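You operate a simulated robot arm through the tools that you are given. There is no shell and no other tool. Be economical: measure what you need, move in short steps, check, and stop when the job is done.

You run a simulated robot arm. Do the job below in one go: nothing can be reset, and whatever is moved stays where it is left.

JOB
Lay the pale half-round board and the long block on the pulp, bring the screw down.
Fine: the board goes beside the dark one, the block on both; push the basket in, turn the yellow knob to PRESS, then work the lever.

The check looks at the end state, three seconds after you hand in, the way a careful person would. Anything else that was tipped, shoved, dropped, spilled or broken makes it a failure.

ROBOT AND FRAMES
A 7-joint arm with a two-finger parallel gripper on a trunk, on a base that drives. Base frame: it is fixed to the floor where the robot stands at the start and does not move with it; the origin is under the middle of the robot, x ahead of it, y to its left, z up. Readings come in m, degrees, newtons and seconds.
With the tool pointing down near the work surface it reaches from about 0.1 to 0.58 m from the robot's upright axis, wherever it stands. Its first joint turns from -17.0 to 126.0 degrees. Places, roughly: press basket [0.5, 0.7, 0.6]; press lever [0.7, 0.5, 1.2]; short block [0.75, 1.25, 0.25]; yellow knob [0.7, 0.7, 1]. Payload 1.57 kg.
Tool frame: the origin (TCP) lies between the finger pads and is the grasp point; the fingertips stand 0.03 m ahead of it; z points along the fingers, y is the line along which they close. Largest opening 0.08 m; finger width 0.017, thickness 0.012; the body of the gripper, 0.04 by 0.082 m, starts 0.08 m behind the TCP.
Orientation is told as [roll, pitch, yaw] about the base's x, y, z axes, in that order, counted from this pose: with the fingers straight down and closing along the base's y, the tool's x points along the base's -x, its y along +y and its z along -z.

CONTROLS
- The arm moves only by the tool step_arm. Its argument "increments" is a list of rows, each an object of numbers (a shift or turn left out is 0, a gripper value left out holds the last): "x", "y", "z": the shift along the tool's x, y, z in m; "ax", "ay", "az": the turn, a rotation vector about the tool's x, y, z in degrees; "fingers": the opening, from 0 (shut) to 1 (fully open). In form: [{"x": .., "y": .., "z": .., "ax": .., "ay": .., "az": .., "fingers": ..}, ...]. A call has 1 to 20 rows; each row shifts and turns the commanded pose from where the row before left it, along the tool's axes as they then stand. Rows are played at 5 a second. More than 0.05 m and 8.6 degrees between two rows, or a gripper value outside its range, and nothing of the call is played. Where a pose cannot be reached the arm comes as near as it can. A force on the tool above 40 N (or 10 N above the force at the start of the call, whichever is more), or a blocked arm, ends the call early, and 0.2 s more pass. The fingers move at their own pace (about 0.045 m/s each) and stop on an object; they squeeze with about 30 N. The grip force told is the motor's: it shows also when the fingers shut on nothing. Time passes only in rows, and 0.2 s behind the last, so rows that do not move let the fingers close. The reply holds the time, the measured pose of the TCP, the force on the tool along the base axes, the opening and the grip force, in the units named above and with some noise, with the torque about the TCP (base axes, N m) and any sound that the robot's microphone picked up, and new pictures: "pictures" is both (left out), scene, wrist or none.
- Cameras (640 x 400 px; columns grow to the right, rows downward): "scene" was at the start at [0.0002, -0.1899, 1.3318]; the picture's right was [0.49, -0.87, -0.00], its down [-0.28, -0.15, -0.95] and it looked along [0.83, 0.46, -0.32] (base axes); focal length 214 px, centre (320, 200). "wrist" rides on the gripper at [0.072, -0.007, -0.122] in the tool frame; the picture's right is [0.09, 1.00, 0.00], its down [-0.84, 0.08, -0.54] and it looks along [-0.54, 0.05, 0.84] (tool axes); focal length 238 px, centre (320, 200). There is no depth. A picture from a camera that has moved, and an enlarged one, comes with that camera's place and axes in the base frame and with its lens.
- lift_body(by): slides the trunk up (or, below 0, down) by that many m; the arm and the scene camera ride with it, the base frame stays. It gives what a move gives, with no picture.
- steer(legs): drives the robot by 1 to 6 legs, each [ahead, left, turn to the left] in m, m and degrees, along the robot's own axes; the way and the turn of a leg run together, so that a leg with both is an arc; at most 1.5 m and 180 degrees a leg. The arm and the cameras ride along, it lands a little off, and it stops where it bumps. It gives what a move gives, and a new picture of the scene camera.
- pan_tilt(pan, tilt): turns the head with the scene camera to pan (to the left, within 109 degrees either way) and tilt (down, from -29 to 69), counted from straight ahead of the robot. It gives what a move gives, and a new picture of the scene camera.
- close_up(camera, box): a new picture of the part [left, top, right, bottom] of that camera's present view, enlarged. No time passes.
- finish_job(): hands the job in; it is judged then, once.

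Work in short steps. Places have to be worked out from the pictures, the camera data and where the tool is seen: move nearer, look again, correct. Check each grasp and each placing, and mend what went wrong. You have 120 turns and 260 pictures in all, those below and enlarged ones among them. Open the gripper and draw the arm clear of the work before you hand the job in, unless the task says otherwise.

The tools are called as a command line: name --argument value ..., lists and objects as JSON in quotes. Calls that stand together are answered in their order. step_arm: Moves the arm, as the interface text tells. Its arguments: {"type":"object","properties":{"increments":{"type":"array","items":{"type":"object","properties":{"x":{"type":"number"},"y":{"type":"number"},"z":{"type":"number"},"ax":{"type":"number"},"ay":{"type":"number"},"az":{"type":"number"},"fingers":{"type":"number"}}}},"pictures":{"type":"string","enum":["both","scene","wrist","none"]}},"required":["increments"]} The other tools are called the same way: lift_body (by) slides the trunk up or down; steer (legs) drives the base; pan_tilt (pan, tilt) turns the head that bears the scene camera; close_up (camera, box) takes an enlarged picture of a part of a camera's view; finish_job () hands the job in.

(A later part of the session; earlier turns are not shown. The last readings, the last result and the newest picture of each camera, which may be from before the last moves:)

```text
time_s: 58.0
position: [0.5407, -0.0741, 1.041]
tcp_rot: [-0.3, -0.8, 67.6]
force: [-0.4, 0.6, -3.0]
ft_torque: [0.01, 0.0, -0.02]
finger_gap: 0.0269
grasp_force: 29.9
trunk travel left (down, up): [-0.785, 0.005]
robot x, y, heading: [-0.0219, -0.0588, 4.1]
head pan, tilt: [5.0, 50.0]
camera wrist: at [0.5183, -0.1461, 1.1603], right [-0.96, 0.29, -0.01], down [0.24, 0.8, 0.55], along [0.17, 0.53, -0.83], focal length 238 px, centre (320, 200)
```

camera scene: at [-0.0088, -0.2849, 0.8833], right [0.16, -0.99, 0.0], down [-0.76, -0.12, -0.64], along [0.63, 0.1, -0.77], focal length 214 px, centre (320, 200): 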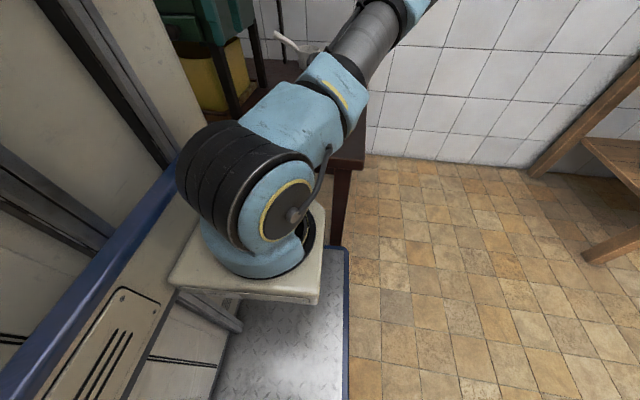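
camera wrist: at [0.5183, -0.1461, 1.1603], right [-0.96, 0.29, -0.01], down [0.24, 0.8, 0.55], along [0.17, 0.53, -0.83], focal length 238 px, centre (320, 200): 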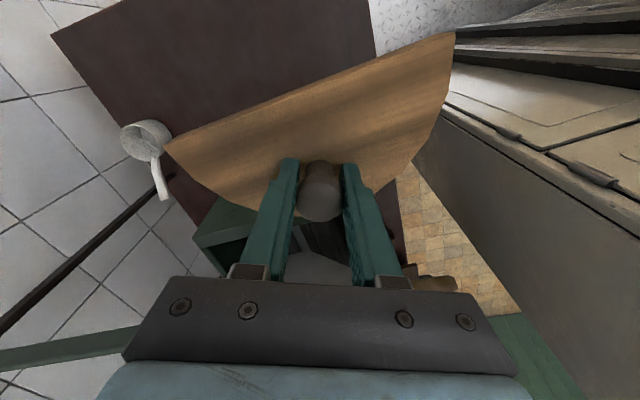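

Grip is firm. Drive back 0.25 m, then left 0.5 m to face the press.

steer --legs '[[-0.28, 0, 0], [0, 0.55, 0]]'

pan_tilt --pan 25 --tilt 35

step_arm --increments '[{}]' --pictures "wrist"

```text
time_s: 62.7
position: [0.2246, 0.4605, 1.0409]
tcp_rot: [-0.3, -0.9, 67.3]
force: [-0.4, 0.3, -1.9]
ft_torque: [0.04, 0.01, -0.01]
finger_gap: 0.0271
grasp_force: 29.5
trunk travel left (down, up): [-0.785, 0.005]
robot x, y, heading: [-0.3313, 0.4782, 3.7]
head pan, tilt: [5.0, 50.0]
camera scene: at [-0.3236, 0.2543, 1.3833], right [0.15, -0.99, 0.0], down [-0.76, -0.12, -0.64], along [0.64, 0.1, -0.77], focal length 214 px, centre (320, 200)
```

scene: 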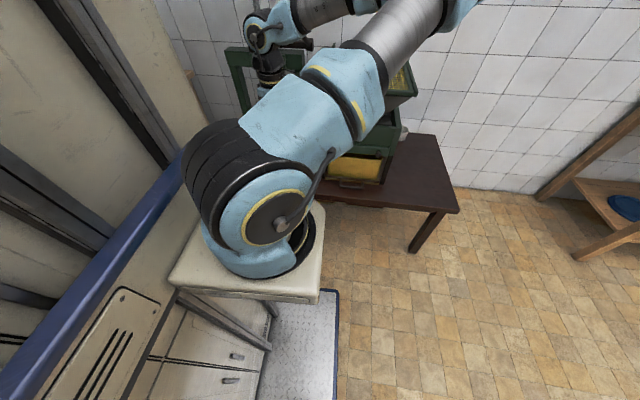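

```text
time_s: 63.6
position: [0.2246, 0.4614, 1.0395]
tcp_rot: [-0.3, -0.9, 67.4]
force: [-0.3, 0.6, -1.9]
ft_torque: [0.02, 0.0, 0.02]
finger_gap: 0.027
grasp_force: 30.3
trunk travel left (down, up): [-0.785, 0.005]
robot x, y, heading: [-0.3381, 0.4787, 3.7]
head pan, tilt: [25.0, 35.0]
camera scene: at [-0.3225, 0.2849, 1.405], right [0.48, -0.88, 0.0], down [-0.5, -0.28, -0.82], along [0.72, 0.39, -0.57], focal length 214 px, centre (320, 200)
```

scene: 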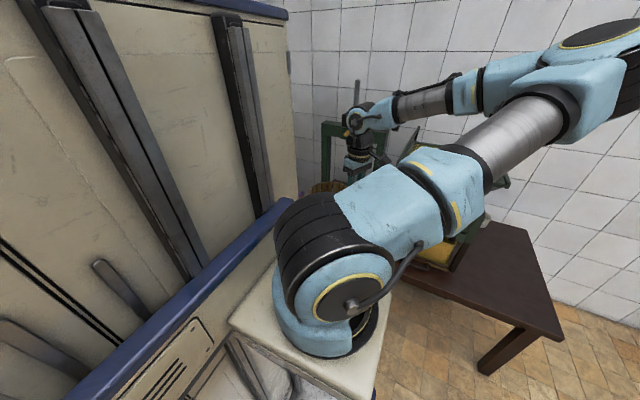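

```text
time_s: 64.0
position: [0.2263, 0.4613, 1.0409]
tcp_rot: [-0.4, -0.9, 67.5]
force: [0.5, 0.1, -2.7]
ft_torque: [0.02, 0.03, -0.02]
finger_gap: 0.027
grasp_force: 30.0
trunk travel left (down, up): [-0.785, 0.005]
robot x, y, heading: [-0.3373, 0.4737, 3.9]
head pan, tilt: [25.0, 35.0]
camera wrist: at [0.2039, 0.3909, 1.1603], right [-0.95, 0.3, -0.01], down [0.24, 0.8, 0.55], along [0.17, 0.53, -0.83], focal length 238 px, centre (320, 200)
```

wrist: 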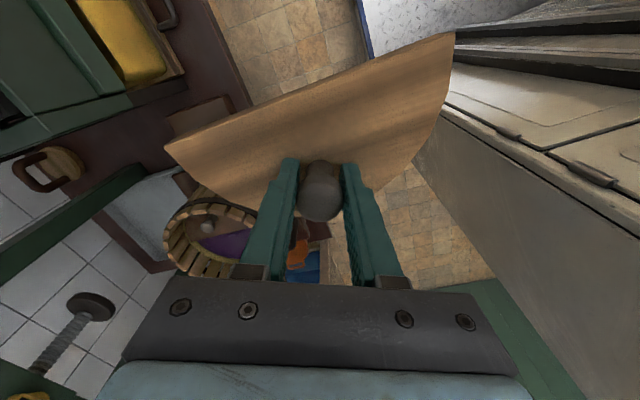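

The elbow swings to the right here, which would hit the mill. I'll approach with the robot heading ~40° and the tool unwound; first turn in place.

steer --legs '[[0, 0, 36]]'

step_arm --increments '[{"az": 8}, {"az": 8}, {"az": 8}, {"az": 8}, {"az": 7}]' --pictures "wrist"

pan_tilt --pan 8 --tilt 35

```text
time_s: 66.1
position: [0.1275, 0.7952, 1.0398]
tcp_rot: [-0.3, -0.9, 103.6]
force: [0.7, 0.5, -2.9]
ft_torque: [0.06, 0.06, -0.03]
finger_gap: 0.0272
grasp_force: 30.2
trunk travel left (down, up): [-0.785, 0.005]
robot x, y, heading: [-0.3347, 0.4814, 39.7]
head pan, tilt: [25.0, 35.0]
camera scene: at [-0.2115, 0.3296, 1.405], right [0.91, -0.42, 0.0], down [-0.24, -0.52, -0.82], along [0.35, 0.74, -0.57], focal length 214 px, centre (320, 200)
```

scene: 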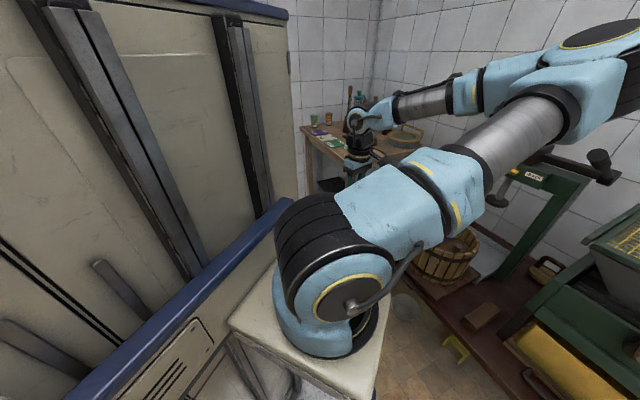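

```text
time_s: 67.3
position: [0.1264, 0.7947, 1.0396]
tcp_rot: [0.3, -0.8, 64.4]
force: [1.1, 0.6, -2.9]
ft_torque: [-0.01, -0.01, 0.01]
finger_gap: 0.0267
grasp_force: 30.3
trunk travel left (down, up): [-0.785, 0.005]
robot x, y, heading: [-0.3341, 0.4754, 39.9]
head pan, tilt: [25.0, 35.0]
camera wrist: at [0.1021, 0.7247, 1.1601], right [-0.94, 0.35, 0.0], down [0.29, 0.78, 0.55], along [0.19, 0.52, -0.83], focal length 238 px, centre (320, 200)
```

wrist: 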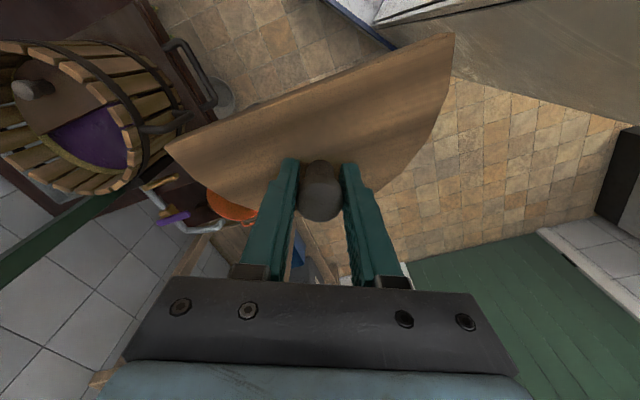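

```text
time_s: 68.1
position: [0.1258, 0.7952, 1.0412]
tcp_rot: [0.3, -0.9, 64.6]
force: [0.3, 0.1, -2.4]
ft_torque: [0.02, 0.01, -0.01]
finger_gap: 0.0271
grasp_force: 29.6
trunk travel left (down, up): [-0.785, 0.005]
robot x, y, heading: [-0.3371, 0.4777, 39.8]
head pan, tilt: [8.0, 35.0]
camera scene: at [-0.1898, 0.3153, 1.405], right [0.74, -0.67, 0.0], down [-0.38, -0.43, -0.82], along [0.55, 0.61, -0.57], focal length 214 px, centre (320, 200)
```

scene: 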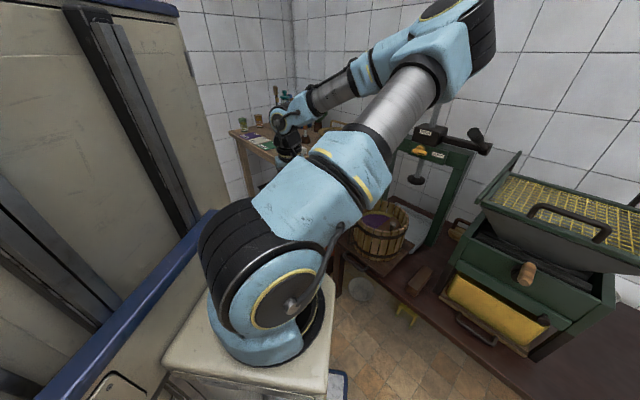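

close_up --camera "wrist" --box '[0, 0, 320, 240]'

close_up --camera "scene" --box '[330, 110, 500, 300]'

```text
1.67 times, centred on (160, 120) of wrist
camera zoom: at [0.1024, 0.7246, 1.1602], right [-0.94, 0.34, 0.0], down [0.29, 0.78, 0.56], along [0.19, 0.52, -0.83], focal length 397 px, centre (587, 333)
```

zoom: 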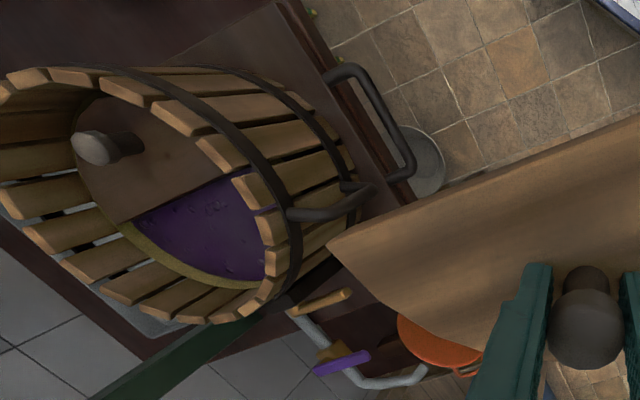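

```text
2.11 times, centred on (415, 205) of scene
camera zoom: at [-0.1898, 0.3153, 1.405], right [0.74, -0.67, 0.0], down [-0.38, -0.43, -0.82], along [0.55, 0.61, -0.57], focal length 452 px, centre (120, 190)
```

zoom: 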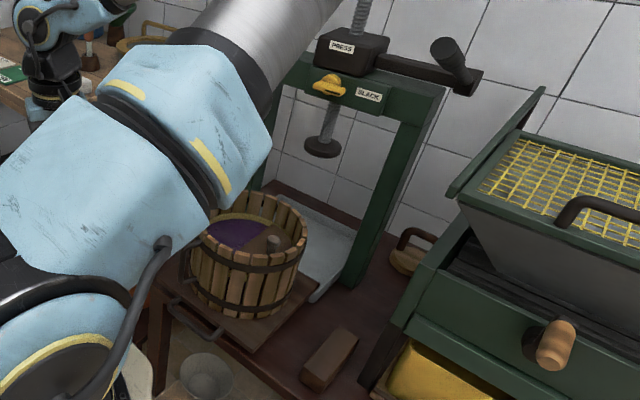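

Triangulated: dark board's post top ≈ (0.527,0.632,0.779), seam at y≈0.68. I test a heading of 60° here in free space to see where the elbow goes.

steer --legs '[[0, 0, 20]]'

step_arm --increments '[{"az": 7}, {"az": 7}, {"az": 6}, {"y": -0.04}, {"y": -0.04}, {"y": -0.04}, {"y": -0.04}, {"y": -0.04}]' --pictures "none"

pan_tilt --pan 0 --tilt 5

```text
time_s: 69.5
position: [-0.0067, 0.9306, 1.0399]
tcp_rot: [0.3, -0.9, 84.1]
force: [0.3, 0.0, -2.5]
ft_torque: [0.0, 0.01, 0.01]
finger_gap: 0.0268
grasp_force: 30.9
trunk travel left (down, up): [-0.785, 0.005]
robot x, y, heading: [-0.3342, 0.4792, 59.6]
head pan, tilt: [8.0, 35.0]
camera scene: at [-0.1439, 0.3734, 1.405], right [0.92, -0.38, 0.0], down [-0.22, -0.53, -0.82], along [0.31, 0.76, -0.57], focal length 214 px, centre (320, 200)
```

scene: 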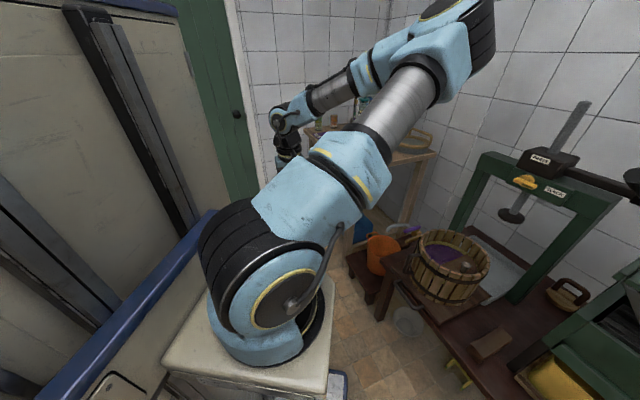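

```text
time_s: 71.3
position: [0.1703, 0.8456, 1.0357]
tcp_rot: [0.6, -0.8, 64.3]
force: [0.1, 1.1, -1.4]
ft_torque: [0.0, -0.01, 0.02]
finger_gap: 0.0273
grasp_force: 30.4
trunk travel left (down, up): [-0.785, 0.005]
robot x, y, heading: [-0.335, 0.4813, 59.6]
head pan, tilt: [8.0, 35.0]
```

```text
time_s: 72.3
position: [0.171, 0.8448, 1.037]
tcp_rot: [0.6, -0.7, 64.1]
force: [0.1, -0.7, -2.4]
ft_torque: [0.03, 0.04, -0.02]
finger_gap: 0.0268
grasp_force: 30.1
trunk travel left (down, up): [-0.785, 0.005]
robot x, y, heading: [-0.3336, 0.4753, 59.5]
head pan, tilt: [0.0, 5.0]
camera scene: at [-0.1309, 0.3711, 1.4532], right [0.86, -0.51, 0.0], down [-0.04, -0.08, -1.0], along [0.5, 0.86, -0.09], focal length 214 px, centre (320, 200)
```

scene: 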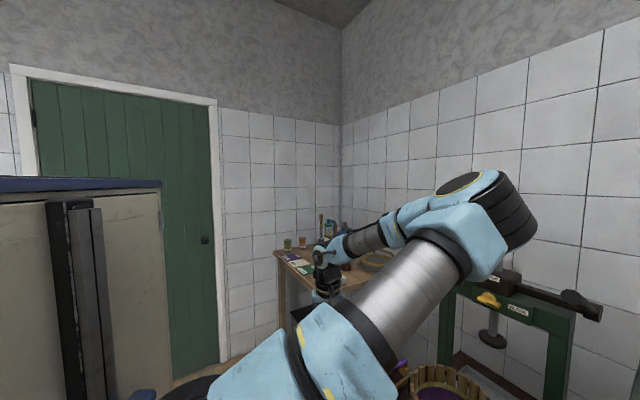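

Elbow still swings right toward the lever. I unwind the tool by ~64° in free air to see whether the elbow comes up/left.

step_arm --increments '[{"az": 8}, {"az": 8}, {"az": 8}, {"az": 8}, {"az": 8}, {"az": 8}, {"az": 8}, {"az": 8}]' --pictures "both"

```text
time_s: 74.1
position: [0.1739, 0.8437, 1.038]
tcp_rot: [0.9, 0.2, 0.1]
force: [-0.5, 0.8, -2.8]
ft_torque: [-0.05, -0.01, 0.0]
finger_gap: 0.027
grasp_force: 30.1
trunk travel left (down, up): [-0.785, 0.005]
robot x, y, heading: [-0.3328, 0.4762, 59.6]
head pan, tilt: [0.0, 5.0]
camera scene: at [-0.1309, 0.3711, 1.4532], right [0.86, -0.51, 0.0], down [-0.04, -0.08, -1.0], along [0.5, 0.86, -0.09], focal length 214 px, centre (320, 200)
camera wrist: at [0.1032, 0.8347, 1.1589], right [-0.09, 1.0, 0.02], down [0.84, 0.07, 0.54], along [0.54, 0.06, -0.84], focal length 238 px, centre (320, 200)
```

scene: 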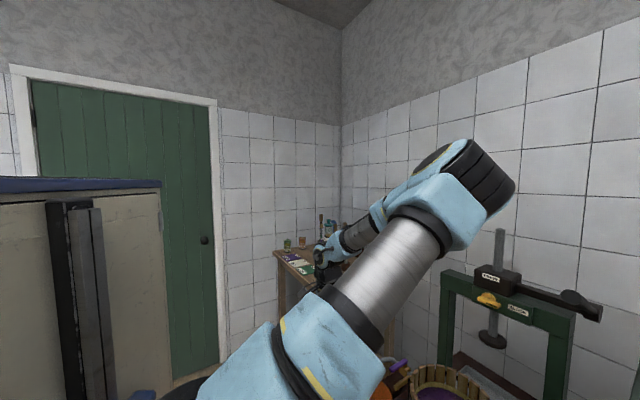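
wrist: 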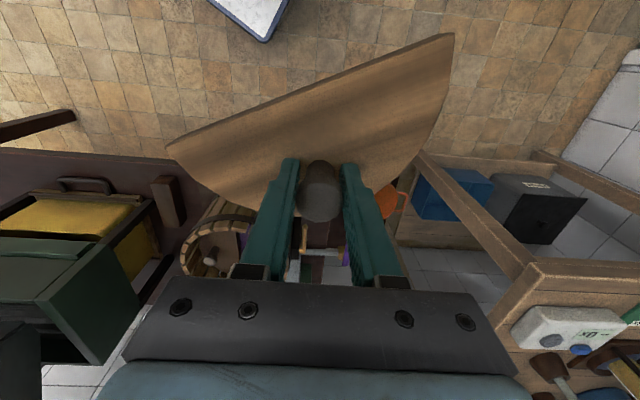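

The elbow stays right of the shoulder–TCP line regardless of yaw. So I'll work from farther left (robot ≈(-0.10,0.85), heading 10°). Turn, then slide left.

steer --legs '[[0, 0, -49.6], [-0.02, 0.32, 0]]'

step_arm --increments '[{"az": -8}, {"az": -8}, {"az": -8}, {"az": -8}, {"az": -8}, {"az": -8}, {"az": -8}, {"az": -8}, {"az": -8}, {"az": -8}, {"az": -8}, {"az": -8}, {"az": -8}, {"az": -8}]' --pictures "wrist"

pan_tilt --pan 20 --tilt 25

```text
time_s: 78.4
position: [0.1921, 0.6569, 1.0372]
tcp_rot: [0.9, 0.2, -48.5]
force: [-0.5, 0.8, -2.3]
ft_torque: [0.0, -0.03, 0.02]
finger_gap: 0.0271
grasp_force: 30.1
trunk travel left (down, up): [-0.785, 0.005]
robot x, y, heading: [-0.4183, 0.7937, 11.0]
head pan, tilt: [0.0, 5.0]
camera scene: at [-0.3632, 0.5702, 1.4532], right [0.19, -0.98, 0.0], down [-0.09, -0.02, -1.0], along [0.98, 0.19, -0.09], focal length 214 px, centre (320, 200)
```

scene: 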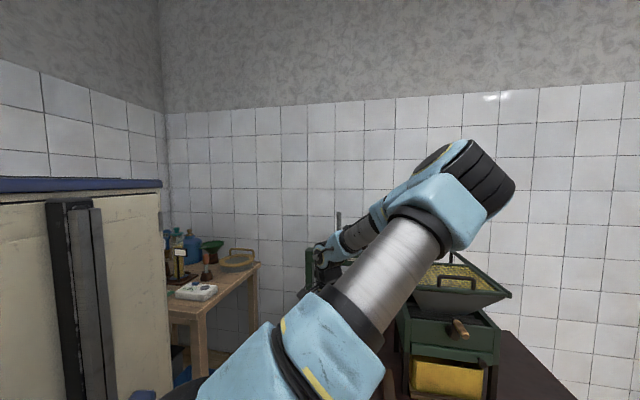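

```text
time_s: 81.4
position: [0.1934, 0.6615, 1.0232]
tcp_rot: [0.0, -0.9, 54.4]
force: [0.2, -0.3, -1.9]
ft_torque: [0.0, -0.01, -0.01]
finger_gap: 0.027
grasp_force: 29.6
out of reach, approached as far as the arm can: row 13, 14
trunk travel left (down, up): [-0.785, 0.005]
robot x, y, heading: [-0.4194, 0.7934, 11.1]
head pan, tilt: [0.0, 5.0]
camera wrist: at [0.158, 0.5962, 1.1427], right [-0.86, 0.51, 0.0], down [0.42, 0.72, 0.56], along [0.28, 0.48, -0.83], focal length 238 px, centre (320, 200)
```

wrist: 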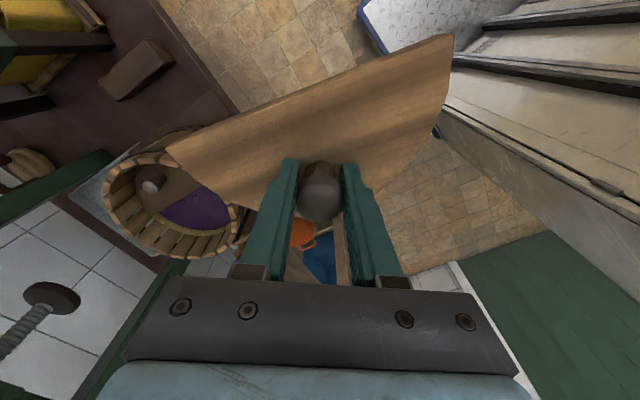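

```text
time_s: 82.2
position: [0.1945, 0.6604, 1.0222]
tcp_rot: [0.0, -0.9, 54.3]
force: [0.2, 0.7, -2.2]
ft_torque: [0.04, -0.01, -0.03]
finger_gap: 0.027
grasp_force: 30.0
trunk travel left (down, up): [-0.785, 0.005]
robot x, y, heading: [-0.4175, 0.793, 11.2]
head pan, tilt: [20.0, 25.0]
camera scene: at [-0.3744, 0.6001, 1.4209], right [0.52, -0.86, 0.0], down [-0.36, -0.22, -0.91], along [0.78, 0.47, -0.42], focal length 214 px, centre (320, 200)
```

scene: 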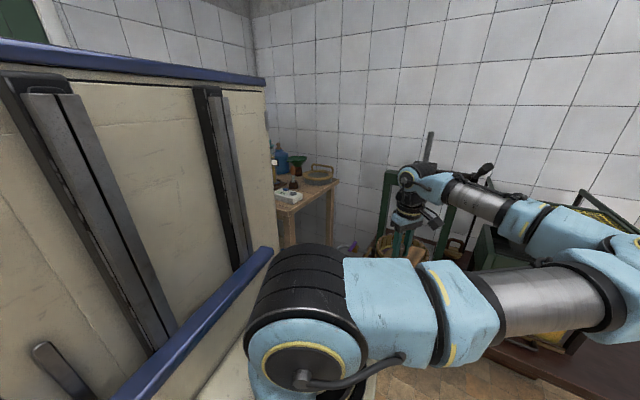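

With this yaw the elbow swings far right over the mill. I need a grip with yaw near 0, so I'll return the board to its old free spot on the table and regrasp it.

steer --legs '[[0, 0, -7], [0, -0.86, 0]]'

step_arm --increments '[{}]' --pictures "wrist"

```text
time_s: 87.5
position: [0.2281, -0.2941, 1.0225]
tcp_rot: [0.1, -0.8, 46.8]
force: [-1.5, -1.0, -2.9]
ft_torque: [0.02, -0.01, 0.0]
finger_gap: 0.0269
grasp_force: 30.0
trunk travel left (down, up): [-0.785, 0.005]
robot x, y, heading: [-0.3605, -0.0822, 3.4]
head pan, tilt: [20.0, 25.0]
camera scene: at [-0.3436, -0.2797, 1.4208], right [0.4, -0.92, 0.0], down [-0.39, -0.17, -0.91], along [0.83, 0.36, -0.42], focal length 214 px, centre (320, 200)
```

scene: 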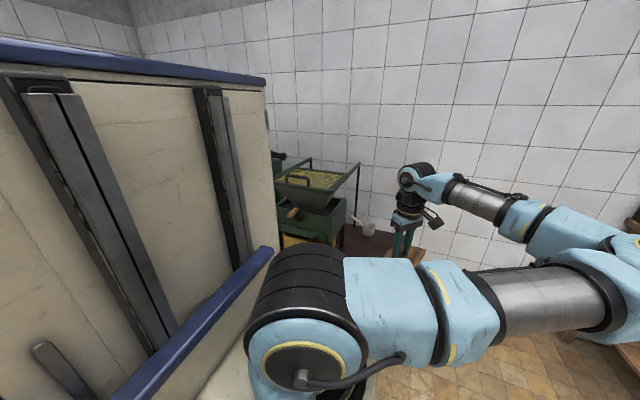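

```text
time_s: 87.9
position: [0.2288, -0.2938, 1.0214]
tcp_rot: [0.0, -1.0, 46.7]
force: [0.0, 0.4, -2.7]
ft_torque: [0.03, -0.04, -0.01]
finger_gap: 0.027
grasp_force: 30.4
trunk travel left (down, up): [-0.785, 0.005]
robot x, y, heading: [-0.3611, -0.0817, 3.6]
head pan, tilt: [20.0, 25.0]
camera wrist: at [0.1838, -0.3532, 1.1419], right [-0.79, 0.61, 0.0], down [0.51, 0.66, 0.55], along [0.34, 0.44, -0.83], focal length 238 px, centre (320, 200)
```

wrist: 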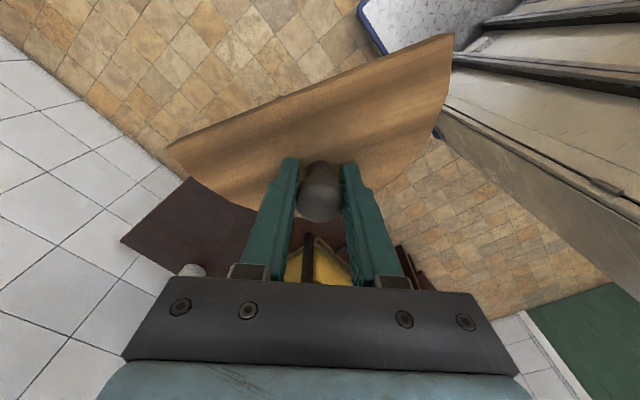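

Move TCP back left relative to the robot, then drive ahead to the table.

step_arm --increments '[{"x": -0.033, "y": 0.031}, {"x": -0.033, "y": 0.031}, {"x": -0.033, "y": 0.031}, {"x": -0.033, "y": 0.031}]' --pictures "none"

steer --legs '[[0.34, 0, 0]]'

step_arm --increments '[{}]' --pictures "wrist"

```text
time_s: 88.9
position: [0.2281, -0.1115, 1.0235]
tcp_rot: [-0.1, -0.8, 46.7]
force: [-0.4, -0.4, -2.6]
ft_torque: [0.07, 0.02, -0.04]
finger_gap: 0.0268
grasp_force: 30.1
trunk travel left (down, up): [-0.785, 0.005]
robot x, y, heading: [-0.3617, -0.0823, 3.4]
head pan, tilt: [20.0, 25.0]
```

```text
time_s: 91.1
position: [0.5688, -0.0904, 1.023]
tcp_rot: [0.0, -1.0, 46.7]
force: [0.9, -0.7, -3.6]
ft_torque: [0.01, 0.02, -0.01]
finger_gap: 0.0267
grasp_force: 30.1
trunk travel left (down, up): [-0.785, 0.005]
robot x, y, heading: [-0.0219, -0.0609, 3.3]
head pan, tilt: [20.0, 25.0]
camera scene: at [-0.0024, -0.2588, 1.4208], right [0.4, -0.92, 0.0], down [-0.39, -0.17, -0.91], along [0.83, 0.36, -0.42], focal length 214 px, centre (320, 200)
```

scene: 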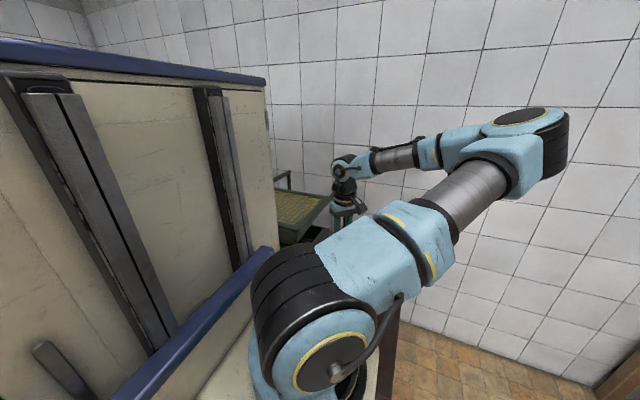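

```text
time_s: 91.5
position: [0.5694, -0.0898, 1.0244]
tcp_rot: [0.1, -0.8, 46.7]
force: [0.4, 0.2, -1.5]
ft_torque: [0.02, 0.01, 0.02]
finger_gap: 0.0267
grasp_force: 29.8
trunk travel left (down, up): [-0.785, 0.005]
robot x, y, heading: [-0.0185, -0.0641, 3.5]
head pan, tilt: [20.0, 25.0]
camera wrist: at [0.5247, -0.1496, 1.1435], right [-0.79, 0.62, 0.0], down [0.51, 0.66, 0.55], along [0.34, 0.44, -0.83], focal length 238 px, centre (320, 200)
```

wrist: 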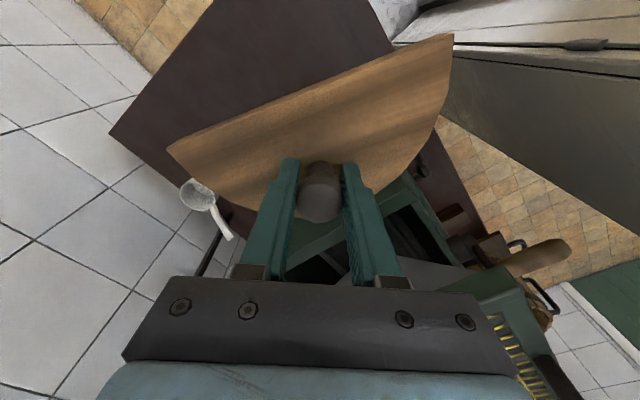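

Shift slightly away from the mill, then lower with trunk and set the board down (contact expected at TCP z≈0.60).

step_arm --increments '[{"x": 0.042}]' --pictures "none"

lift_body --by -0.4

step_arm --increments '[{"z": 0.012}, {"z": 0.005}]' --pictures "wrist"

```text
time_s: 91.9
position: [0.5423, -0.1181, 1.0248]
tcp_rot: [0.2, -0.9, 46.8]
force: [0.5, 0.5, -1.9]
ft_torque: [0.02, 0.03, -0.01]
finger_gap: 0.0267
grasp_force: 29.7
trunk travel left (down, up): [-0.785, 0.005]
robot x, y, heading: [-0.0189, -0.0604, 3.8]
head pan, tilt: [20.0, 25.0]
```

```text
time_s: 95.7
position: [0.5421, -0.1188, 0.6243]
tcp_rot: [0.1, -0.8, 46.7]
force: [0.4, 1.0, -1.9]
ft_torque: [0.06, -0.02, -0.01]
finger_gap: 0.0267
grasp_force: 30.2
trunk travel left (down, up): [-0.385, 0.405]
robot x, y, heading: [-0.021, -0.0591, 3.6]
head pan, tilt: [20.0, 25.0]
```

```text
time_s: 96.3
position: [0.5432, -0.1192, 0.6062]
tcp_rot: [0.0, -1.0, 46.7]
force: [0.0, -0.5, -2.5]
ft_torque: [0.02, -0.02, 0.0]
finger_gap: 0.0268
grasp_force: 29.8
trunk travel left (down, up): [-0.385, 0.405]
robot x, y, heading: [-0.0186, -0.0624, 3.4]
head pan, tilt: [20.0, 25.0]
camera wrist: at [0.4981, -0.1775, 0.7266], right [-0.79, 0.62, 0.0], down [0.51, 0.66, 0.56], along [0.34, 0.44, -0.83], focal length 238 px, centre (320, 200)
```

wrist: 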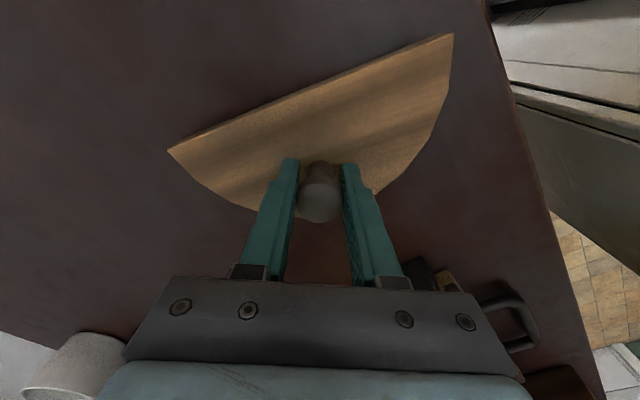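

step_arm --increments '[{"z": 0.003}, {"z": 0.002}, {"fingers": 0.6}, {"fingers": 0.8}, {"fingers": 1}, {"fingers": 1}, {"z": -0.04}, {"z": -0.04}, {"az": 8}, {"az": 8}, {"az": 8}, {"az": 8}, {"az": 8}, {"az": 8}, {"az": 8}, {"az": 8}, {"az": 8}, {"az": 8}]' --pictures "both"

```text
time_s: 100.1
position: [0.5408, -0.1207, 0.6819]
tcp_rot: [0.9, -0.1, -33.5]
force: [0.1, 0.0, 0.1]
ft_torque: [0.0, -0.01, 0.0]
finger_gap: 0.08
grasp_force: 0.1
trunk travel left (down, up): [-0.385, 0.405]
robot x, y, heading: [-0.0175, -0.0619, 3.4]
head pan, tilt: [20.0, 25.0]
camera scene: at [-0.0025, -0.2588, 1.0208], right [0.4, -0.92, 0.0], down [-0.39, -0.17, -0.91], along [0.83, 0.36, -0.42], focal length 214 px, centre (320, 200)
camera wrist: at [0.4772, -0.0882, 0.8028], right [0.47, 0.88, 0.01], down [0.74, -0.4, 0.55], along [0.49, -0.25, -0.84], focal length 238 px, centre (320, 200)
```

scene: 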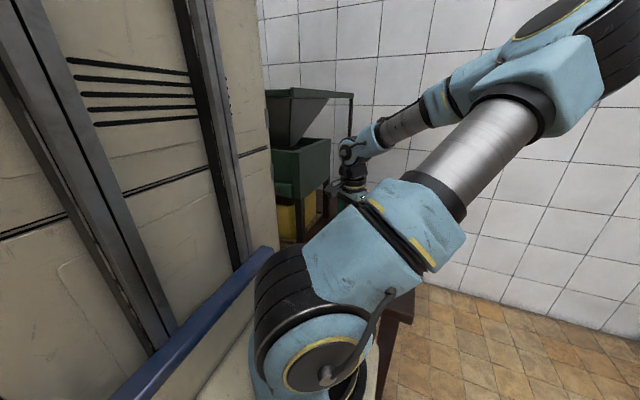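
wrist: 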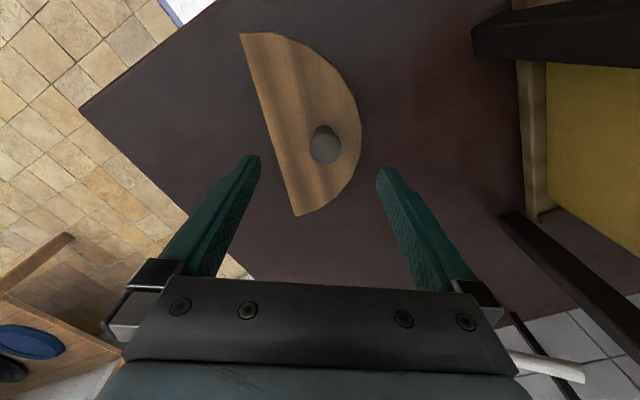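

Post at (0.543,-0.116), edge at -17° with tool yaw -33.5: final tool yaw would be ≈-16.5°. Descend and grip.

step_arm --increments '[{"y": 0.0045, "z": 0.03}, {"z": 0.03}, {"z": 0.015}, {"z": 0.006}, {"fingers": 0}, {"fingers": 0}, {"fingers": 0}, {"fingers": 0}, {"fingers": 0}, {"fingers": 0}, {"z": -0.03}, {"z": -0.03}]' --pictures "wrist"

lift_body --by 0.4

steer --legs '[[-0.4, 0, 0], [0, 0.87, 0], [0, 0, 7]]'

```text
time_s: 102.7
position: [0.5445, -0.1156, 0.658]
tcp_rot: [0.8, -0.2, -33.2]
force: [0.3, -1.0, -2.7]
ft_torque: [0.03, -0.01, 0.0]
finger_gap: 0.0271
grasp_force: 30.1
trunk travel left (down, up): [-0.385, 0.405]
robot x, y, heading: [-0.0217, -0.0584, 3.3]
head pan, tilt: [20.0, 25.0]
camera wrist: at [0.4812, -0.0839, 0.778], right [0.47, 0.88, 0.01], down [0.74, -0.4, 0.54], along [0.49, -0.24, -0.84], focal length 238 px, centre (320, 200)
```

wrist: 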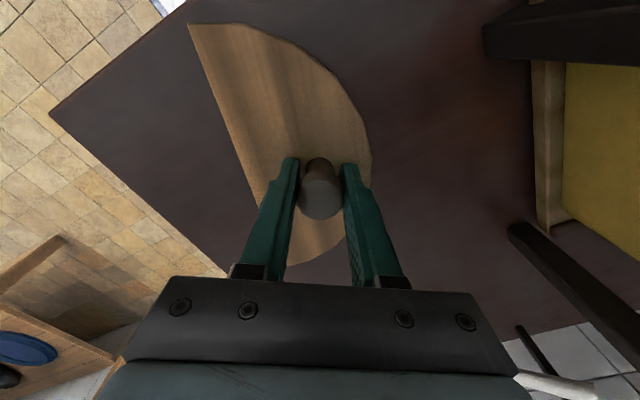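

```text
time_s: 106.5
position: [0.5454, -0.1152, 1.0587]
tcp_rot: [0.9, -0.1, -33.3]
force: [-0.8, -1.5, -1.8]
ft_torque: [0.05, -0.04, 0.04]
finger_gap: 0.0269
grasp_force: 30.4
trunk travel left (down, up): [-0.785, 0.005]
robot x, y, heading: [-0.0216, -0.0628, 3.6]
head pan, tilt: [20.0, 25.0]
```

```text
time_s: 113.9
position: [0.1114, 0.804, 1.0564]
tcp_rot: [1.0, -0.2, -27.4]
force: [1.2, -0.4, -1.6]
ft_torque: [0.02, 0.0, -0.02]
finger_gap: 0.0271
grasp_force: 29.8
trunk travel left (down, up): [-0.785, 0.005]
robot x, y, heading: [-0.4582, 0.7992, 9.2]
head pan, tilt: [20.0, 25.0]
camera scene: at [-0.4201, 0.6065, 1.4208], right [0.49, -0.87, 0.0], down [-0.37, -0.21, -0.91], along [0.79, 0.44, -0.42], focal length 214 px, centre (320, 200)
```

scene: 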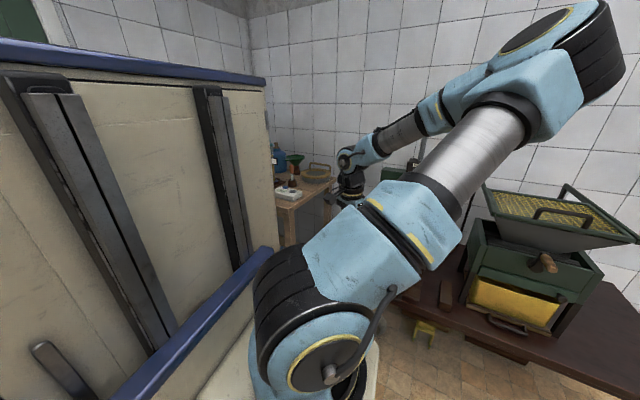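

Adjust the tool relative to the robot (yaw ≈ -17.5°) while in free space, then look with the wrist.

step_arm --increments '[{"x": -0.0325, "y": -0.031}, {"x": -0.0325, "y": -0.031}, {"x": -0.0325, "y": -0.031}, {"az": -5}, {"az": -5}]' --pictures "none"

steer --legs '[[0.2, 0, 0]]'

step_arm --increments '[{}]' --pictures "wrist"

```text
time_s: 115.1
position: [0.1552, 0.676, 1.0566]
tcp_rot: [0.8, -0.2, -17.3]
force: [0.4, 0.8, -1.4]
ft_torque: [0.02, -0.01, 0.01]
finger_gap: 0.0271
grasp_force: 30.4
trunk travel left (down, up): [-0.785, 0.005]
robot x, y, heading: [-0.4532, 0.8008, 9.0]
head pan, tilt: [20.0, 25.0]
```

```text
time_s: 116.7
position: [0.3501, 0.7037, 1.057]
tcp_rot: [0.7, -0.4, -17.7]
force: [0.1, -0.3, -2.0]
ft_torque: [0.04, 0.0, 0.0]
finger_gap: 0.0269
grasp_force: 30.0
trunk travel left (down, up): [-0.785, 0.005]
robot x, y, heading: [-0.2624, 0.8356, 8.7]
head pan, tilt: [20.0, 25.0]
camera scene: at [-0.2261, 0.6378, 1.4208], right [0.48, -0.87, 0.0], down [-0.37, -0.2, -0.91], along [0.79, 0.44, -0.42], focal length 214 px, centre (320, 200)
```

scene: 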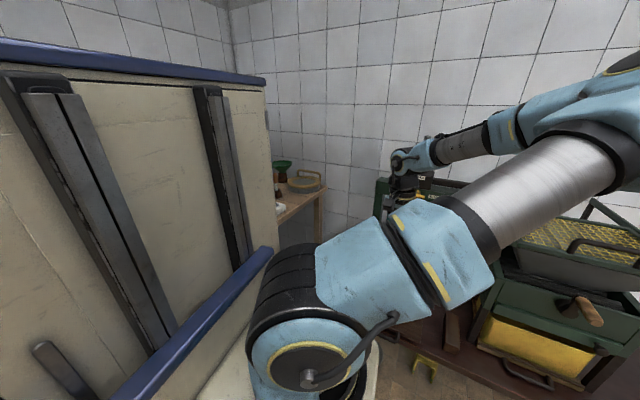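

```text
time_s: 117.0
position: [0.3498, 0.7042, 1.0573]
tcp_rot: [0.8, -0.2, -17.7]
force: [0.5, -1.3, -2.5]
ft_torque: [0.0, -0.04, -0.03]
finger_gap: 0.0268
grasp_force: 29.9
trunk travel left (down, up): [-0.785, 0.005]
robot x, y, heading: [-0.2641, 0.8321, 8.9]
head pan, tilt: [20.0, 25.0]
camera wrist: at [0.2797, 0.7175, 1.1778], right [0.22, 0.98, 0.01], down [0.82, -0.19, 0.55], along [0.54, -0.11, -0.84], focal length 238 px, centre (320, 200)
```

wrist: 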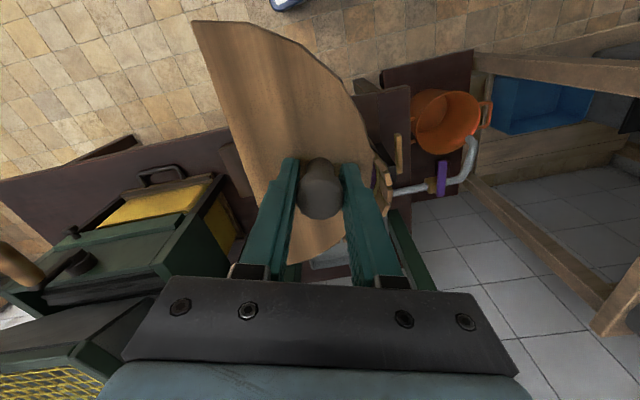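

Elbow estimates put it clear of lever and mill. Advance 0.17 m to bring the board above the basket.

steer --legs '[[0.17, 0, 0]]'

step_arm --increments '[{}]' --pictures "wrist"

```text
time_s: 118.5
position: [0.5207, 0.732, 1.0577]
tcp_rot: [0.8, -0.4, -17.7]
force: [0.5, 0.5, -3.0]
ft_torque: [0.01, -0.01, 0.01]
finger_gap: 0.0271
grasp_force: 30.4
trunk travel left (down, up): [-0.785, 0.005]
robot x, y, heading: [-0.0931, 0.8584, 9.2]
head pan, tilt: [20.0, 25.0]
camera scene: at [-0.0562, 0.6649, 1.4208], right [0.49, -0.87, 0.0], down [-0.37, -0.21, -0.91], along [0.79, 0.44, -0.42], focal length 214 px, centre (320, 200)
```

scene: 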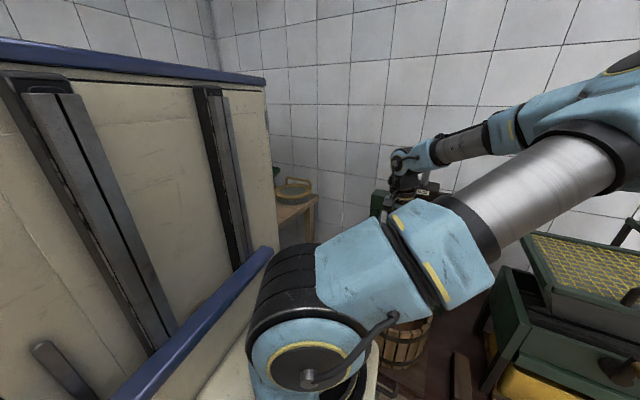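

```text
time_s: 118.9
position: [0.5198, 0.7316, 1.0565]
tcp_rot: [0.8, -0.3, -17.6]
force: [0.8, -0.4, -2.8]
ft_torque: [0.09, 0.05, 0.03]
finger_gap: 0.027
grasp_force: 30.3
trunk travel left (down, up): [-0.785, 0.005]
robot x, y, heading: [-0.0935, 0.8588, 9.2]
head pan, tilt: [20.0, 25.0]
camera wrist: at [0.4495, 0.7451, 1.1778], right [0.21, 0.98, 0.01], down [0.82, -0.19, 0.55], along [0.54, -0.11, -0.84], focal length 238 px, centre (320, 200)
```

wrist: 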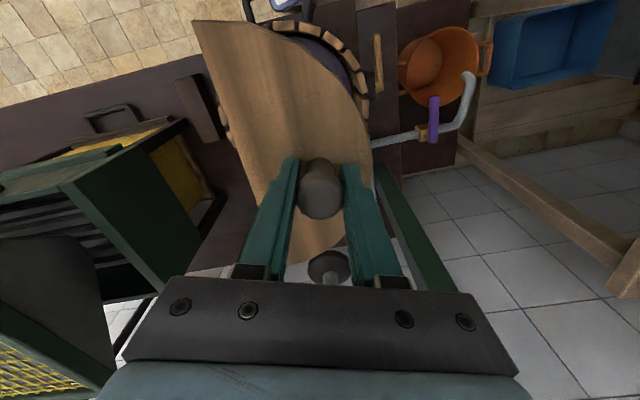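

Basket centre estimated (0.533,0.682). I lower by 0.16 with small x correction, stay just above the rim and look.

step_arm --increments '[{"x": -0.01, "y": 0.005}]' --pictures "none"

lift_body --by -0.16

pan_tilt --pan 35 --tilt 35

step_arm --increments '[{}]' --pictures "wrist"

```text
time_s: 119.3
position: [0.5312, 0.733, 1.0587]
tcp_rot: [0.8, -0.3, -17.8]
force: [-0.4, -0.1, -2.0]
ft_torque: [0.05, 0.03, 0.02]
finger_gap: 0.0268
grasp_force: 29.7
trunk travel left (down, up): [-0.785, 0.005]
robot x, y, heading: [-0.0953, 0.8589, 9.5]
head pan, tilt: [20.0, 25.0]
```

```text
time_s: 121.2
position: [0.532, 0.7336, 0.8978]
tcp_rot: [0.8, -0.4, -17.7]
force: [0.7, 0.3, -2.2]
ft_torque: [0.0, 0.0, -0.03]
finger_gap: 0.0269
grasp_force: 29.6
trunk travel left (down, up): [-0.625, 0.165]
robot x, y, heading: [-0.0977, 0.8608, 9.1]
head pan, tilt: [20.0, 25.0]
```

```text
time_s: 121.9
position: [0.5315, 0.7323, 0.8973]
tcp_rot: [0.8, -0.3, -17.7]
force: [0.1, 0.5, -3.0]
ft_torque: [0.08, 0.0, 0.01]
finger_gap: 0.0268
grasp_force: 29.1
trunk travel left (down, up): [-0.625, 0.165]
robot x, y, heading: [-0.0924, 0.8588, 9.3]
head pan, tilt: [35.0, 35.0]
camera scene: at [-0.0733, 0.6813, 1.2451], right [0.69, -0.72, 0.0], down [-0.41, -0.4, -0.82], along [0.59, 0.57, -0.57], focal length 214 px, centre (320, 200)
```

scene: 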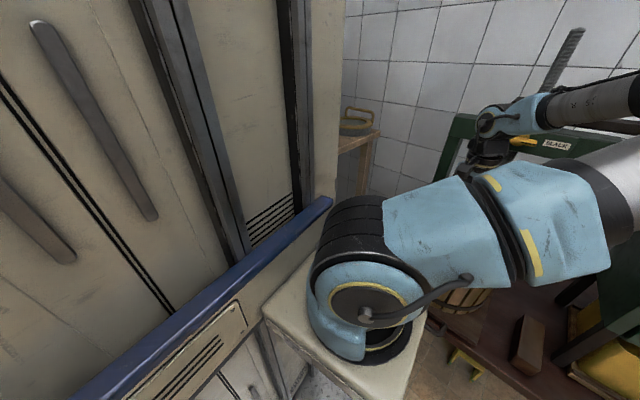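

```text
time_s: 122.3
position: [0.5307, 0.7329, 0.8991]
tcp_rot: [0.8, -0.3, -17.6]
force: [-0.1, 1.0, -2.8]
ft_torque: [0.04, -0.02, -0.02]
finger_gap: 0.027
grasp_force: 30.2
trunk travel left (down, up): [-0.625, 0.165]
robot x, y, heading: [-0.0955, 0.8575, 9.1]
head pan, tilt: [35.0, 35.0]
camera wrist: at [0.4608, 0.7468, 1.0186], right [0.21, 0.98, 0.01], down [0.82, -0.19, 0.55], along [0.54, -0.11, -0.84], focal length 238 px, centre (320, 200)
```

wrist: 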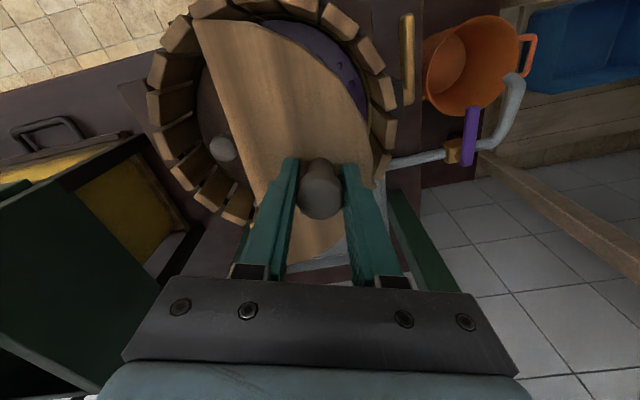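

close_up --camera "wrist" --box '[130, 0, 430, 240]'

```text
1.67 times, centred on (280, 120) of wrist
camera zoom: at [0.4608, 0.7468, 1.0186], right [0.21, 0.98, 0.01], down [0.82, -0.19, 0.55], along [0.54, -0.11, -0.84], focal length 397 px, centre (387, 333)
```

zoom: 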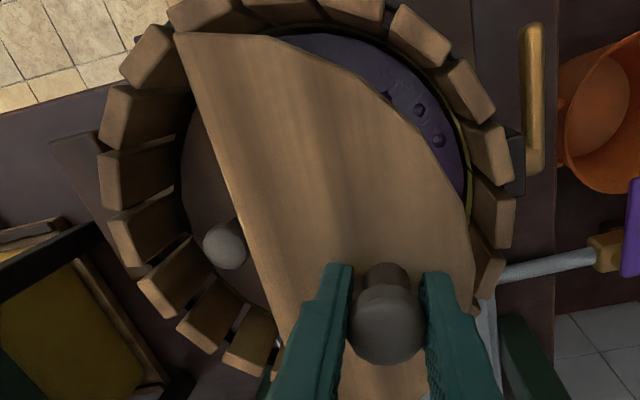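

Dark post reconfirmed at (0.527,0.632,0.775). Lower 5 cm more, nudge 2 mm toward -y and look at the fit.

step_arm --increments '[{"z": 0.025, "y": -0.002}, {"z": 0.025}, {}]' --pictures "none"

close_up --camera "wrist" --box '[100, 0, 440, 240]'

```text
time_s: 123.1
position: [0.5321, 0.7322, 0.8485]
tcp_rot: [0.8, -0.3, -17.7]
force: [0.3, -0.6, -2.8]
ft_torque: [0.06, -0.01, 0.0]
finger_gap: 0.0269
grasp_force: 30.0
trunk travel left (down, up): [-0.625, 0.165]
robot x, y, heading: [-0.0935, 0.8575, 9.1]
head pan, tilt: [35.0, 35.0]
```

```text
1.67 times, centred on (270, 120) of wrist
camera zoom: at [0.4616, 0.7453, 0.9697], right [0.21, 0.98, 0.01], down [0.82, -0.19, 0.55], along [0.54, -0.11, -0.84], focal length 397 px, centre (403, 333)
```

zoom: 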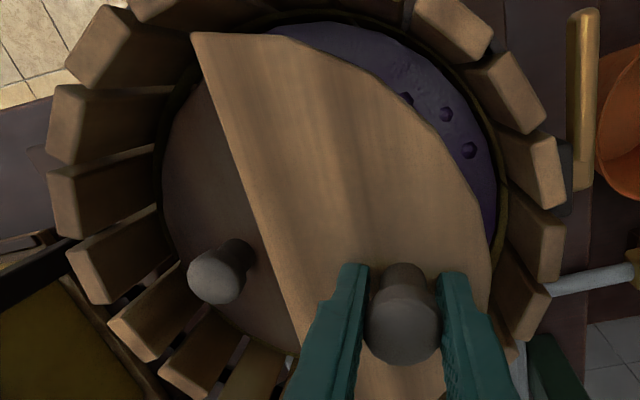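

Fit: basket centre (0.532,0.688), inner radius 0.10, board radius 0.094, edge needs +3° turn. Correct and descend gently.

step_arm --increments '[{"az": -3, "y": 0.002}, {"z": 0.02}, {"z": 0.02}, {"z": 0.015}, {}]' --pictures "none"

close_up --camera "wrist" --box '[80, 0, 440, 250]'

```text
time_s: 124.3
position: [0.5329, 0.7337, 0.7942]
tcp_rot: [0.9, -0.4, -14.8]
force: [0.5, 0.8, 1.5]
ft_torque: [-0.09, 0.34, -0.05]
finger_gap: 0.027
grasp_force: 30.0
trunk travel left (down, up): [-0.625, 0.165]
robot x, y, heading: [-0.0957, 0.8579, 8.9]
head pan, tilt: [35.0, 35.0]
```

```text
1.60 times, centred on (260, 125) of wrist
camera zoom: at [0.4616, 0.7435, 0.9143], right [0.16, 0.99, 0.01], down [0.82, -0.14, 0.55], along [0.54, -0.08, -0.84], focal length 381 px, centre (416, 320)
```

zoom: 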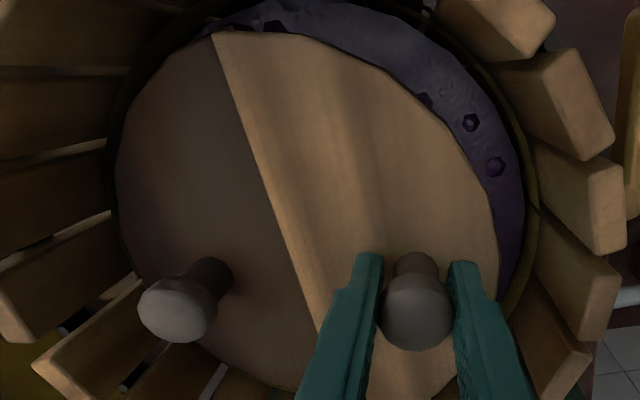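

Slight contact at the near (-x) corner — the board likely overlaps the dark one's corner. Lift a little, shift +y 5 mm, then lower again.

step_arm --increments '[{"z": -0.006}, {"y": 0.005}, {"z": 0.006}, {}]' --pictures "none"

close_up --camera "wrist" --box '[120, 0, 320, 130]'

```text
time_s: 125.3
position: [0.5345, 0.7407, 0.7929]
tcp_rot: [0.8, -0.3, -14.7]
force: [0.6, 0.7, -2.8]
ft_torque: [0.01, 0.0, -0.02]
finger_gap: 0.0268
grasp_force: 29.6
trunk travel left (down, up): [-0.625, 0.165]
robot x, y, heading: [-0.0928, 0.8595, 9.0]
head pan, tilt: [35.0, 35.0]
```

```text
3.08 times, centred on (220, 65) of wrist
camera zoom: at [0.4623, 0.75, 0.9141], right [0.16, 0.99, 0.01], down [0.82, -0.14, 0.55], along [0.54, -0.08, -0.84], focal length 733 px, centre (628, 615)
```

zoom: 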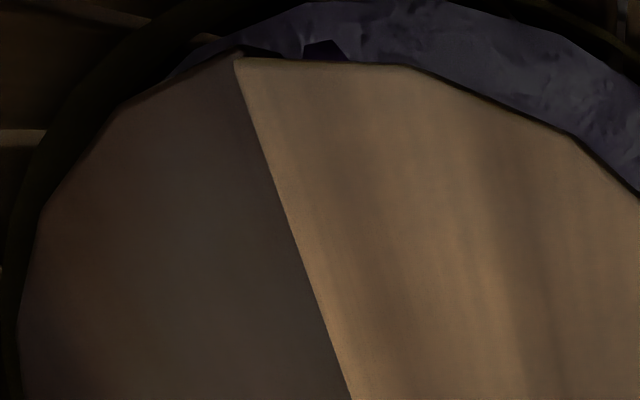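

Contact gone. Continue lowering in small steps.

step_arm --increments '[{"z": 0.006}, {"z": 0.006}, {}]' --pictures "none"

close_up --camera "wrist" --box '[60, 0, 440, 240]'

```text
time_s: 126.1
position: [0.532, 0.74, 0.7817]
tcp_rot: [0.8, -0.3, -14.6]
force: [0.5, -0.1, -2.3]
ft_torque: [0.01, 0.0, 0.01]
finger_gap: 0.0269
grasp_force: 30.2
trunk travel left (down, up): [-0.625, 0.165]
robot x, y, heading: [-0.0943, 0.8574, 9.1]
head pan, tilt: [35.0, 35.0]
```

```text
1.67 times, centred on (250, 120) of wrist
camera zoom: at [0.4613, 0.7494, 0.9018], right [0.16, 0.99, 0.01], down [0.82, -0.14, 0.55], along [0.54, -0.08, -0.84], focal length 397 px, centre (437, 333)
```

zoom: 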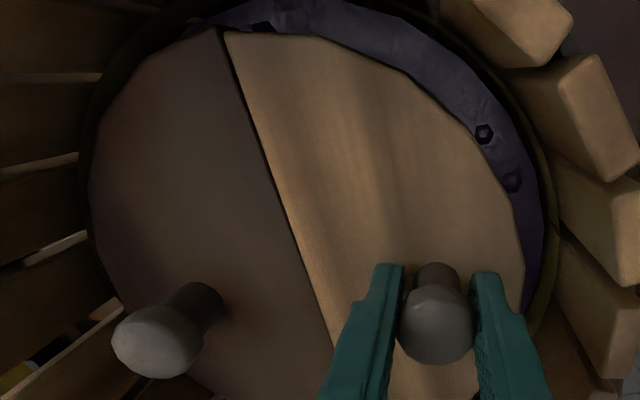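

The seam is visible with a narrow parallel gap. Lower to contact.

step_arm --increments '[{"z": 0.006}, {"z": 0.005}, {"z": 0.004}, {}]' --pictures "none"

step_arm --increments '[{"z": 0.004}, {"z": 0.003}, {}]' --pictures "wrist"

```text
time_s: 127.1
position: [0.534, 0.7411, 0.7702]
tcp_rot: [0.9, -0.9, -14.8]
force: [-1.8, -1.7, 26.0]
ft_torque: [-0.15, 0.93, -0.04]
finger_gap: 0.0269
grasp_force: 29.9
trunk travel left (down, up): [-0.625, 0.165]
robot x, y, heading: [-0.0928, 0.8563, 9.0]
head pan, tilt: [35.0, 35.0]
stopped in row 4: the force on the tool passed its limit at 42 N (the readings are from after the stop); the commanded pose is now the measured one
```

```text
time_s: 127.4
position: [0.5353, 0.7398, 0.7712]
tcp_rot: [0.9, -1.0, -14.8]
force: [-0.8, -1.9, 21.7]
ft_torque: [-0.15, 1.05, -0.05]
finger_gap: 0.0271
grasp_force: 30.3
trunk travel left (down, up): [-0.625, 0.165]
robot x, y, heading: [-0.0933, 0.857, 9.1]
head pan, tilt: [35.0, 35.0]
stopped in row 1: the force on the tool passed its limit at 46 N (the readings are from after the stop); the commanded pose is now the measured one
camera wrist: at [0.4634, 0.7508, 0.8902], right [0.16, 0.99, 0.01], down [0.82, -0.14, 0.56], along [0.55, -0.08, -0.83], focal length 238 px, centre (320, 200)
```

wrist: 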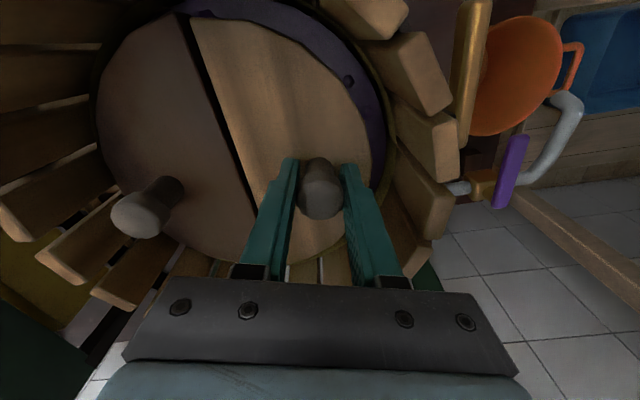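

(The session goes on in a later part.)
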